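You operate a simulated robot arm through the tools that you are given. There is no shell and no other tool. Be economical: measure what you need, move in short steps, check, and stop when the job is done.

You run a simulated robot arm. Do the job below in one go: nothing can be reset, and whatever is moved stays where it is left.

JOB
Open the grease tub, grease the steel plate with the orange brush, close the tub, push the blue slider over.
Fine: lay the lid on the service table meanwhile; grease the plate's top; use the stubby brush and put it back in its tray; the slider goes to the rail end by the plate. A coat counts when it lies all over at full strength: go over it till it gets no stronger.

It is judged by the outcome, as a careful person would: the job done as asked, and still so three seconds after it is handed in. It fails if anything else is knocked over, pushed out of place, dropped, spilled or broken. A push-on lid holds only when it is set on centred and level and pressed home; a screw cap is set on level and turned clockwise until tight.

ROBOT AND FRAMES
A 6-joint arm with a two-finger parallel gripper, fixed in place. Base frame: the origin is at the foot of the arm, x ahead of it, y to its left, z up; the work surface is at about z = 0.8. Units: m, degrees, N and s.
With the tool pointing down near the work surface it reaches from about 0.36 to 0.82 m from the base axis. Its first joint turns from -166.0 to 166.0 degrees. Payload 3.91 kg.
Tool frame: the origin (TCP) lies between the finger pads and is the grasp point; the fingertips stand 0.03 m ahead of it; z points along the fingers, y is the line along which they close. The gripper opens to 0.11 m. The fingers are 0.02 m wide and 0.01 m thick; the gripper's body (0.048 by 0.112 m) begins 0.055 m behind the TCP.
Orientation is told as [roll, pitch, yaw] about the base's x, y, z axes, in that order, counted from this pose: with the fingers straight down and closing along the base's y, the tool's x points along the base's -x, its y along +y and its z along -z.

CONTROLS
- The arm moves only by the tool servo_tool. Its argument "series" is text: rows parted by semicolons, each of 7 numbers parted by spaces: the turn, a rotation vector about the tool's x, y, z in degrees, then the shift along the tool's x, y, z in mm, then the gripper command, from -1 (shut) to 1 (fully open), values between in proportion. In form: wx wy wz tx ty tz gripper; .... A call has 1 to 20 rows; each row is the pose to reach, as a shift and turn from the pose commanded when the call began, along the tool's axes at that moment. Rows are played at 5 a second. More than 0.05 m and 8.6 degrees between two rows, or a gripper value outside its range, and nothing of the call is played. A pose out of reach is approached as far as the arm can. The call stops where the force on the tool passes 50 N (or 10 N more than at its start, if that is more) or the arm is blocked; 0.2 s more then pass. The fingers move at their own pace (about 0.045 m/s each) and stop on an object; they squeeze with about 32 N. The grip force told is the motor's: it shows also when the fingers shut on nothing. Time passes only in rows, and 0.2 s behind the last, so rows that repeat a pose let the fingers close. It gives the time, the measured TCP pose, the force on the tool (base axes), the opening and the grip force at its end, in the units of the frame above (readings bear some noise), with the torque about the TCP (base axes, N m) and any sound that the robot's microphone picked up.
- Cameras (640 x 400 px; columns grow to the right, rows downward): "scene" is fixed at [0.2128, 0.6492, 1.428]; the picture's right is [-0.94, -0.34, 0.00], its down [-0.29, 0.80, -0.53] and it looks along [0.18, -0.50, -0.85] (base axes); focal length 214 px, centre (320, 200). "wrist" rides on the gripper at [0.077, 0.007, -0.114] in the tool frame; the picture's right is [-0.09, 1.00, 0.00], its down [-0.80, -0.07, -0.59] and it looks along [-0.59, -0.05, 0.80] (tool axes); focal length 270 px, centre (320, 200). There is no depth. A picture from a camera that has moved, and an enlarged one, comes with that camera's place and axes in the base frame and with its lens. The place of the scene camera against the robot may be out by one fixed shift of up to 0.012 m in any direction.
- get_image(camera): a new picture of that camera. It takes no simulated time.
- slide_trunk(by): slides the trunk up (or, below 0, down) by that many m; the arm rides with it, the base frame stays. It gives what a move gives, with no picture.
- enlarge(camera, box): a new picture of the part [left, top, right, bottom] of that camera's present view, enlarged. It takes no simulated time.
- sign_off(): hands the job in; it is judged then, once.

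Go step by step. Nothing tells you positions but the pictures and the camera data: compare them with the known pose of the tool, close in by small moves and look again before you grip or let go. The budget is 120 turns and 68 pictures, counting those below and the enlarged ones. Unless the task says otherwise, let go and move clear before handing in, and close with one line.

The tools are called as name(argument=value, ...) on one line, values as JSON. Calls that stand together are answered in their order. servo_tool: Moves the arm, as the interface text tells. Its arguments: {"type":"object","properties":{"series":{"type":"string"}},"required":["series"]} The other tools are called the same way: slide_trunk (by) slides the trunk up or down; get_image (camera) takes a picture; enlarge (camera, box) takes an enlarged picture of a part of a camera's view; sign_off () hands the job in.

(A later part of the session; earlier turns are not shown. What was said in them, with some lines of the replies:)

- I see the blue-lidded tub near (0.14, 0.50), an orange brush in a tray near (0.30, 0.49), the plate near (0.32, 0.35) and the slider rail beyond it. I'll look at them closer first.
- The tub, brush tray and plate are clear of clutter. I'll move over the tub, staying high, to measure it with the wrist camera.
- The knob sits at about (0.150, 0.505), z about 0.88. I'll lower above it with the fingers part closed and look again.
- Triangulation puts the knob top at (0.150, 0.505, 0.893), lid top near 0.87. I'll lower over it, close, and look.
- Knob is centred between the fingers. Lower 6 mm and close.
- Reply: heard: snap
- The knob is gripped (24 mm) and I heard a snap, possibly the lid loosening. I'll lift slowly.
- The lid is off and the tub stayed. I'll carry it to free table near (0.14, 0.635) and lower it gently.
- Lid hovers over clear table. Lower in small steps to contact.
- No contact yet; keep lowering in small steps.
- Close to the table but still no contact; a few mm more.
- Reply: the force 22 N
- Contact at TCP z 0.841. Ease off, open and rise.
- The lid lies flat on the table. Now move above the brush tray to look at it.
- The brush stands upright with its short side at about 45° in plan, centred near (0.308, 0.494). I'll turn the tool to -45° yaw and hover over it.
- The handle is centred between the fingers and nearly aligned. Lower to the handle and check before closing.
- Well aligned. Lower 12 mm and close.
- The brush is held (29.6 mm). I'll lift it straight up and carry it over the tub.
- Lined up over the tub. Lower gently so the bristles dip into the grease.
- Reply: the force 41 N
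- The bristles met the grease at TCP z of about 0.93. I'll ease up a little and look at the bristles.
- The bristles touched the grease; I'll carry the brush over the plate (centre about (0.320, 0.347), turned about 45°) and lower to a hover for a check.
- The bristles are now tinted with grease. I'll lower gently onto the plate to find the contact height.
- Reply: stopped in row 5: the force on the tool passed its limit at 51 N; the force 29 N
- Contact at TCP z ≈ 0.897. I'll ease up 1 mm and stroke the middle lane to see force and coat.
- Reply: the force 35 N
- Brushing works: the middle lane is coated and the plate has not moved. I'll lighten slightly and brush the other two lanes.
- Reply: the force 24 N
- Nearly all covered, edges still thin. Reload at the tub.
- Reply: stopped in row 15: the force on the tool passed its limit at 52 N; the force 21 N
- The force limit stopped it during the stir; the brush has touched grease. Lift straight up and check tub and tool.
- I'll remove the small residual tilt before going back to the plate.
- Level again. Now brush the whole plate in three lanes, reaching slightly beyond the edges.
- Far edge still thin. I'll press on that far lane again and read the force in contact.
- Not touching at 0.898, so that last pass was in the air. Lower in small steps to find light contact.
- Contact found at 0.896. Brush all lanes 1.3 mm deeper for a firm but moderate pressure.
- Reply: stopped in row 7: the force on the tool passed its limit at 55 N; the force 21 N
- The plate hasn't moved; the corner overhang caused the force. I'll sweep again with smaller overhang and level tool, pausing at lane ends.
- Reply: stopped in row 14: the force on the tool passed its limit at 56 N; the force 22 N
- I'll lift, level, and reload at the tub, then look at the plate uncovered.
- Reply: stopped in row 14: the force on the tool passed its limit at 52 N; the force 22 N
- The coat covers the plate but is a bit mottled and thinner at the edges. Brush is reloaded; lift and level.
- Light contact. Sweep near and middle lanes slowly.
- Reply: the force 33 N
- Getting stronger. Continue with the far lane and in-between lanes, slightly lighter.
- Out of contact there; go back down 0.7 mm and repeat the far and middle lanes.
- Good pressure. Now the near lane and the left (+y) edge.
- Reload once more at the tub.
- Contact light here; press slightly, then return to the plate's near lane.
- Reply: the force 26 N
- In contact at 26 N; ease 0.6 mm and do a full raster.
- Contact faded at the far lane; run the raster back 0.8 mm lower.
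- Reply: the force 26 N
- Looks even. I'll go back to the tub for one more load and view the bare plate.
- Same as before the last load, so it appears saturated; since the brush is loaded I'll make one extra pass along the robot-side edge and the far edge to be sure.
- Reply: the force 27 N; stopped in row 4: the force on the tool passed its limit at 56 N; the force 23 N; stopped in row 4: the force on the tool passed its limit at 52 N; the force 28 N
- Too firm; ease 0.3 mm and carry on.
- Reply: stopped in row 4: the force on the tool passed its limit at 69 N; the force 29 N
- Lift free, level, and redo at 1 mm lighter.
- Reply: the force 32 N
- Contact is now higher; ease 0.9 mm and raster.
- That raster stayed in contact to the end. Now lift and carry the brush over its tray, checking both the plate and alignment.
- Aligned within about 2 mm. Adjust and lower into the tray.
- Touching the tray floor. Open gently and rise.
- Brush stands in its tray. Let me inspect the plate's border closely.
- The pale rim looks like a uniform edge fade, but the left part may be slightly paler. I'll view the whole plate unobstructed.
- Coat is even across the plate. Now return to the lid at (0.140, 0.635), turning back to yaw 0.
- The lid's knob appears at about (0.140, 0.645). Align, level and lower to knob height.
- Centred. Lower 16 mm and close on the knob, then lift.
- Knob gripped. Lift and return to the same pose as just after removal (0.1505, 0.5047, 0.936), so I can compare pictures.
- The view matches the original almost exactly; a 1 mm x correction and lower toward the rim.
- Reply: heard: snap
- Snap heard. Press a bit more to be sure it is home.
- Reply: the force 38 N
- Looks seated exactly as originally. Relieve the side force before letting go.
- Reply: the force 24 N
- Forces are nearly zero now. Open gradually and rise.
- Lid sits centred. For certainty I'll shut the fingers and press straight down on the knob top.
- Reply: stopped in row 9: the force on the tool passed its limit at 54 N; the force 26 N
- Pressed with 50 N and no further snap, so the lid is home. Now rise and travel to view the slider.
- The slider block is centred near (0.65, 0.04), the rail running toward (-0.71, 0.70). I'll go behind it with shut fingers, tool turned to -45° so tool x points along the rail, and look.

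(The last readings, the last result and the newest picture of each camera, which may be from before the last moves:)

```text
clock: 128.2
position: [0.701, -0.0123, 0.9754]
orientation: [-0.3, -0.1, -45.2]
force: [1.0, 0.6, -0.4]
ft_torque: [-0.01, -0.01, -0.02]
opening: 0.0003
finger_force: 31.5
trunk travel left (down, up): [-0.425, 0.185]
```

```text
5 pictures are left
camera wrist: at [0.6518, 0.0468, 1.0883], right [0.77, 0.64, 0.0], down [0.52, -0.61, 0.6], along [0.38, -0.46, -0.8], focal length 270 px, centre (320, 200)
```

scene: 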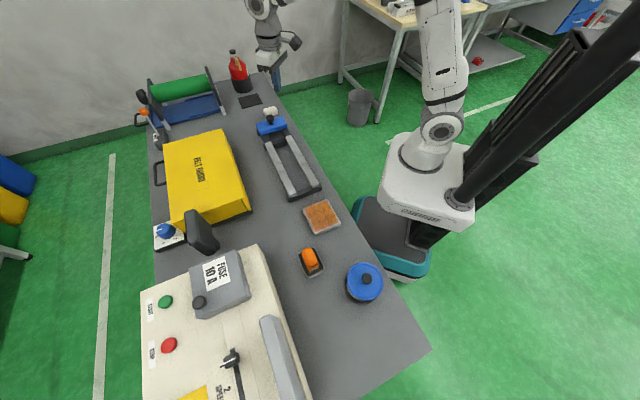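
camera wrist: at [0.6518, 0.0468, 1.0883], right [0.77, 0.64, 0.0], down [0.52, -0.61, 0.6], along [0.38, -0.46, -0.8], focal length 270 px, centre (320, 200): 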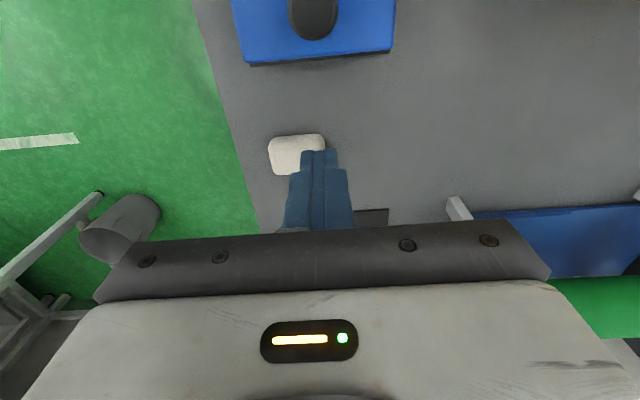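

The shut fingers are about 30 mm behind the block's rear face, clear of the white item. Lower straight down to block height.

servo_tool(series="0 0 0 3 0 35 -1;0 0 0 5 0 70 -1;0 0 0 5 0 90 -1;0 0 0 5 0 100 -1;0 0 0 5 0 104 -1;0 0 0 5 0 104 -1")

get_image(camera="wrist")

```text
clock: 129.6
position: [0.6953, -0.0097, 0.8726]
orientation: [-0.2, 0.0, -45.2]
force: [-0.6, -0.9, -0.8]
ft_torque: [-0.01, 0.03, 0.0]
opening: 0.0
finger_force: 32.0
trunk travel left (down, up): [-0.425, 0.185]
```

```text
4 pictures are left
camera wrist: at [0.6466, 0.0503, 0.9869], right [0.77, 0.64, -0.01], down [0.52, -0.61, 0.6], along [0.38, -0.46, -0.8], focal length 270 px, centre (320, 200)
```

wrist: 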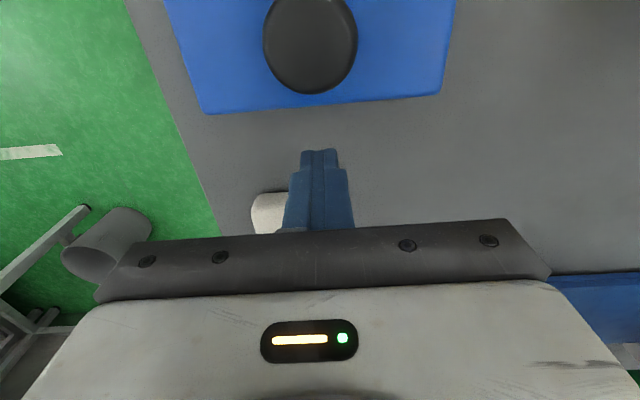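

Block top is at about 0.858 and the fingertips at 0.843, behind its centre. Push along the rail.

servo_tool(series="0 0 0 12 0 0 -1;0 0 0 22 0 0 -1;0 0 0 30 0 0 -1;0 0 0 38 0 0 -1;0 0 0 48 0 0 -1;0 0 0 60 0 0 -1;0 0 0 72 0 0 -1;0 0 0 84 0 0 -1;0 0 0 96 0 0 -1;0 0 0 108 0 0 -1;0 0 0 120 0 0 -1;0 0 0 120 0 0 -1")

get_image(camera="scene")

```text
clock: 132.2
position: [0.6114, 0.0745, 0.8737]
orientation: [-0.3, -0.2, -45.1]
force: [0.1, -0.2, -0.4]
ft_torque: [0.0, 0.0, -0.02]
opening: 0.0
finger_force: 31.8
trunk travel left (down, up): [-0.425, 0.185]
```

```text
3 pictures are left
```

scene: 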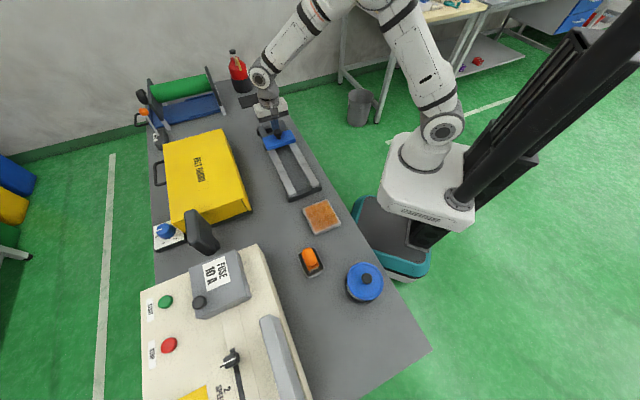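

The slider moves easily along the rail. Continue 160 mm.

servo_tool(series="0 0 0 10 0 0 -1;0 0 0 20 0 0 -1;0 0 0 30 0 0 -1;0 0 0 40 0 0 -1;0 0 0 50 0 0 -1;0 0 0 60 0 0 -1;0 0 0 70 0 0 -1;0 0 0 80 0 0 -1;0 0 0 90 0 0 -1;0 0 0 100 0 0 -1;0 0 0 110 0 0 -1;0 0 0 120 0 0 -1;0 0 0 130 0 0 -1;0 0 0 140 0 0 -1;0 0 0 148 0 0 -1;0 0 0 154 0 0 -1;0 0 0 160 0 0 -1;0 0 0 160 0 0 -1")

enlarge(camera="scene", box=[240, 110, 350, 220])

```text
clock: 136.0
position: [0.4982, 0.1881, 0.8737]
orientation: [-0.3, -0.1, -45.1]
force: [1.5, -2.9, 0.8]
ft_torque: [-0.03, -0.05, 0.03]
opening: 0.0
finger_force: 32.0
trunk travel left (down, up): [-0.425, 0.185]
```

```text
3.64 times, centred on (295, 165) of scene
camera zoom: at [0.2128, 0.6492, 1.428], right [-0.94, -0.34, 0.0], down [-0.29, 0.8, -0.53], along [0.18, -0.5, -0.85], focal length 780 px, centre (411, 327)
```

zoom: 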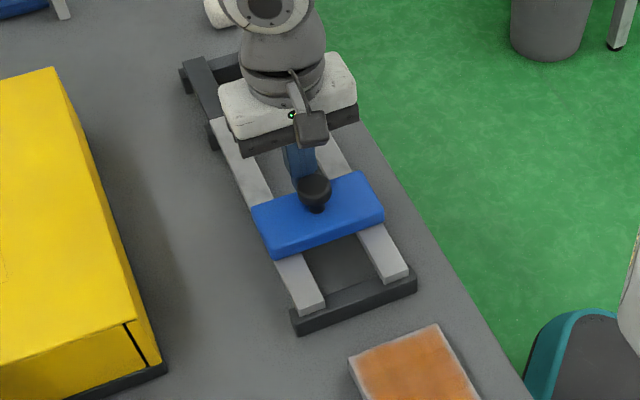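

On track; about 60 mm remain. Push on until it stops at the end.

servo_tool(series="0 0 0 10 0 0 -1;0 0 0 20 0 0 -1;0 0 0 30 0 0 -1;0 0 0 38 0 0 -1;0 0 0 44 0 0 -1;0 0 0 48 0 0 -1;0 0 0 52 0 0 -1;0 0 0 56 0 0 -1;0 0 0 60 0 0 -1;0 0 0 64 0 0 -1;0 0 0 68 0 0 -1;0 0 0 72 0 0 -1;0 0 0 76 0 0 -1;0 0 0 80 0 0 -1;0 0 0 84 0 0 -1;0 0 0 88 0 0 -1")

```text
clock: 138.2
position: [0.4583, 0.2275, 0.8736]
orientation: [-0.1, -0.3, -45.2]
force: [14.8, -19.0, -2.2]
ft_torque: [-0.55, 0.0, 0.06]
opening: 0.0
finger_force: 31.9
trunk travel left (down, up): [-0.425, 0.185]
stopped in row 11: the force on the tool passed its limit at 56 N (the readings are from after the stop); the commanded pose is now the measured one
```

Blocked at the end stop. Back off, rise clear and check the scene.

servo_tool(series="0 0 0 -10 0 0 -1;0 0 0 -25 0 0 -1;0 0 0 -25 0 -40 -1;0 0 0 -25 0 -85 -1;0 0 0 -25 0 -130 -1;0 0 0 -65 0 -150 -1;0 0 0 -105 0 -160 -1;0 0 0 -145 0 -160 -1;0 0 0 -145 0 -160 -1")

get_image(camera="scene")

```text
clock: 140.2
position: [0.5557, 0.1317, 1.0358]
orientation: [-0.2, -0.4, -45.0]
force: [0.8, 0.2, 0.1]
ft_torque: [0.01, 0.0, 0.0]
opening: 0.0
finger_force: 32.2
trunk travel left (down, up): [-0.425, 0.185]
```

```text
1 pictures are left
```

scene: 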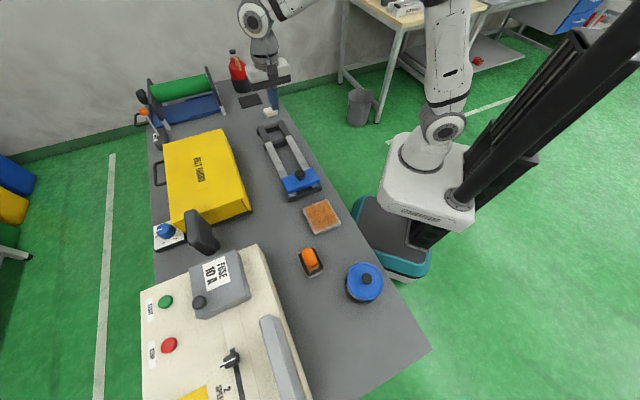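

The slider sits at the rail end by the plate, the plate is coated, the brush stands in its tray and the lid is on. I'll use the last picture for a close check.

enlarge(camera="scene", box=[260, 150, 400, 310])

```text
2.50 times, centred on (330, 230) of scene
camera zoom: at [0.2128, 0.6492, 1.428], right [-0.94, -0.34, 0.0], down [-0.29, 0.8, -0.53], along [0.18, -0.5, -0.85], focal length 536 px, centre (295, 125)
```

zoom: 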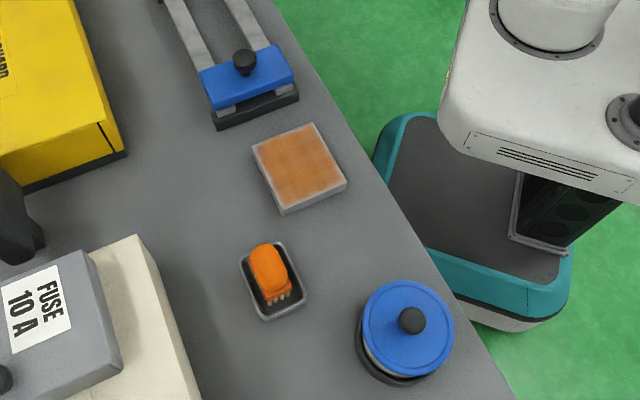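

Everything looks right; a bit of rail shows ahead of the slider, so I'll push once more to confirm it is truly at its stop.

servo_tool(series="0 0 0 40 0 0 -1;0 0 0 80 0 10 -1;0 0 0 118 0 30 -1;0 0 0 118 0 75 -1;0 0 0 118 0 120 -1;0 0 0 118 0 159 -1;0 0 0 118 0 159 -1;0 0 0 128 0 159 -1;0 0 0 136 0 159 -1;0 0 0 142 0 159 -1;0 0 0 146 0 159 -1;0 0 0 150 0 159 -1;0 0 0 153 0 159 -1;0 0 0 156 0 159 -1;0 0 0 159 0 159 -1;0 0 0 162 0 159 -1")

```text
clock: 142.8
position: [0.4584, 0.2296, 0.8749]
orientation: [0.1, -0.7, -45.3]
force: [17.8, -17.7, -7.8]
ft_torque: [-0.36, -0.4, -0.01]
opening: 0.0
finger_force: 32.3
trunk travel left (down, up): [-0.425, 0.185]
stopped in row 13: the force on the tool passed its limit at 56 N (the readings are from after the stop); the commanded pose is now the measured one
```

It stops at the same place, so this is the end stop. Back off and clear.

servo_tool(series="0 0 0 -10 0 0 -1;0 0 0 -25 0 0 -1;0 0 0 -25 0 -40 -1;0 0 0 -25 0 -85 -1;0 0 0 -25 0 -130 -1;0 0 0 -65 0 -170 -1;0 0 0 -65 0 -170 -1;0 0 0 -65 0 -170 -1")

```text
refused: row 6 steps farther than a row can; nothing moved
```

The last row was too long a step; I'll repeat with shorter steps.

servo_tool(series="0 0 0 -10 0 0 -1;0 0 0 -25 0 0 -1;0 0 0 -25 0 -40 -1;0 0 0 -25 0 -85 -1;0 0 0 -25 0 -130 -1;0 0 0 -50 0 -160 -1;0 0 0 -50 0 -160 -1;0 0 0 -50 0 -160 -1")

```text
clock: 144.6
position: [0.4925, 0.1983, 1.0367]
orientation: [0.0, -0.6, -45.2]
force: [0.0, -0.3, -0.1]
ft_torque: [0.0, 0.01, 0.02]
opening: 0.0
finger_force: 32.2
trunk travel left (down, up): [-0.425, 0.185]
```

The arm is clear and all four parts of the job are done; handing in.

sign_off()

```text
The job is handed in.
```

The plate's top is greased, the stubby brush is back in its tray, the tub lid is pressed home, and the blue slider is at its stop at the plate end of the rail. The coat stopped getting stronger with further loads of grease. In the pictures it still fades to pale over about the outer 5 mm all round, which I took to be how the edge is drawn rather than bare steel.
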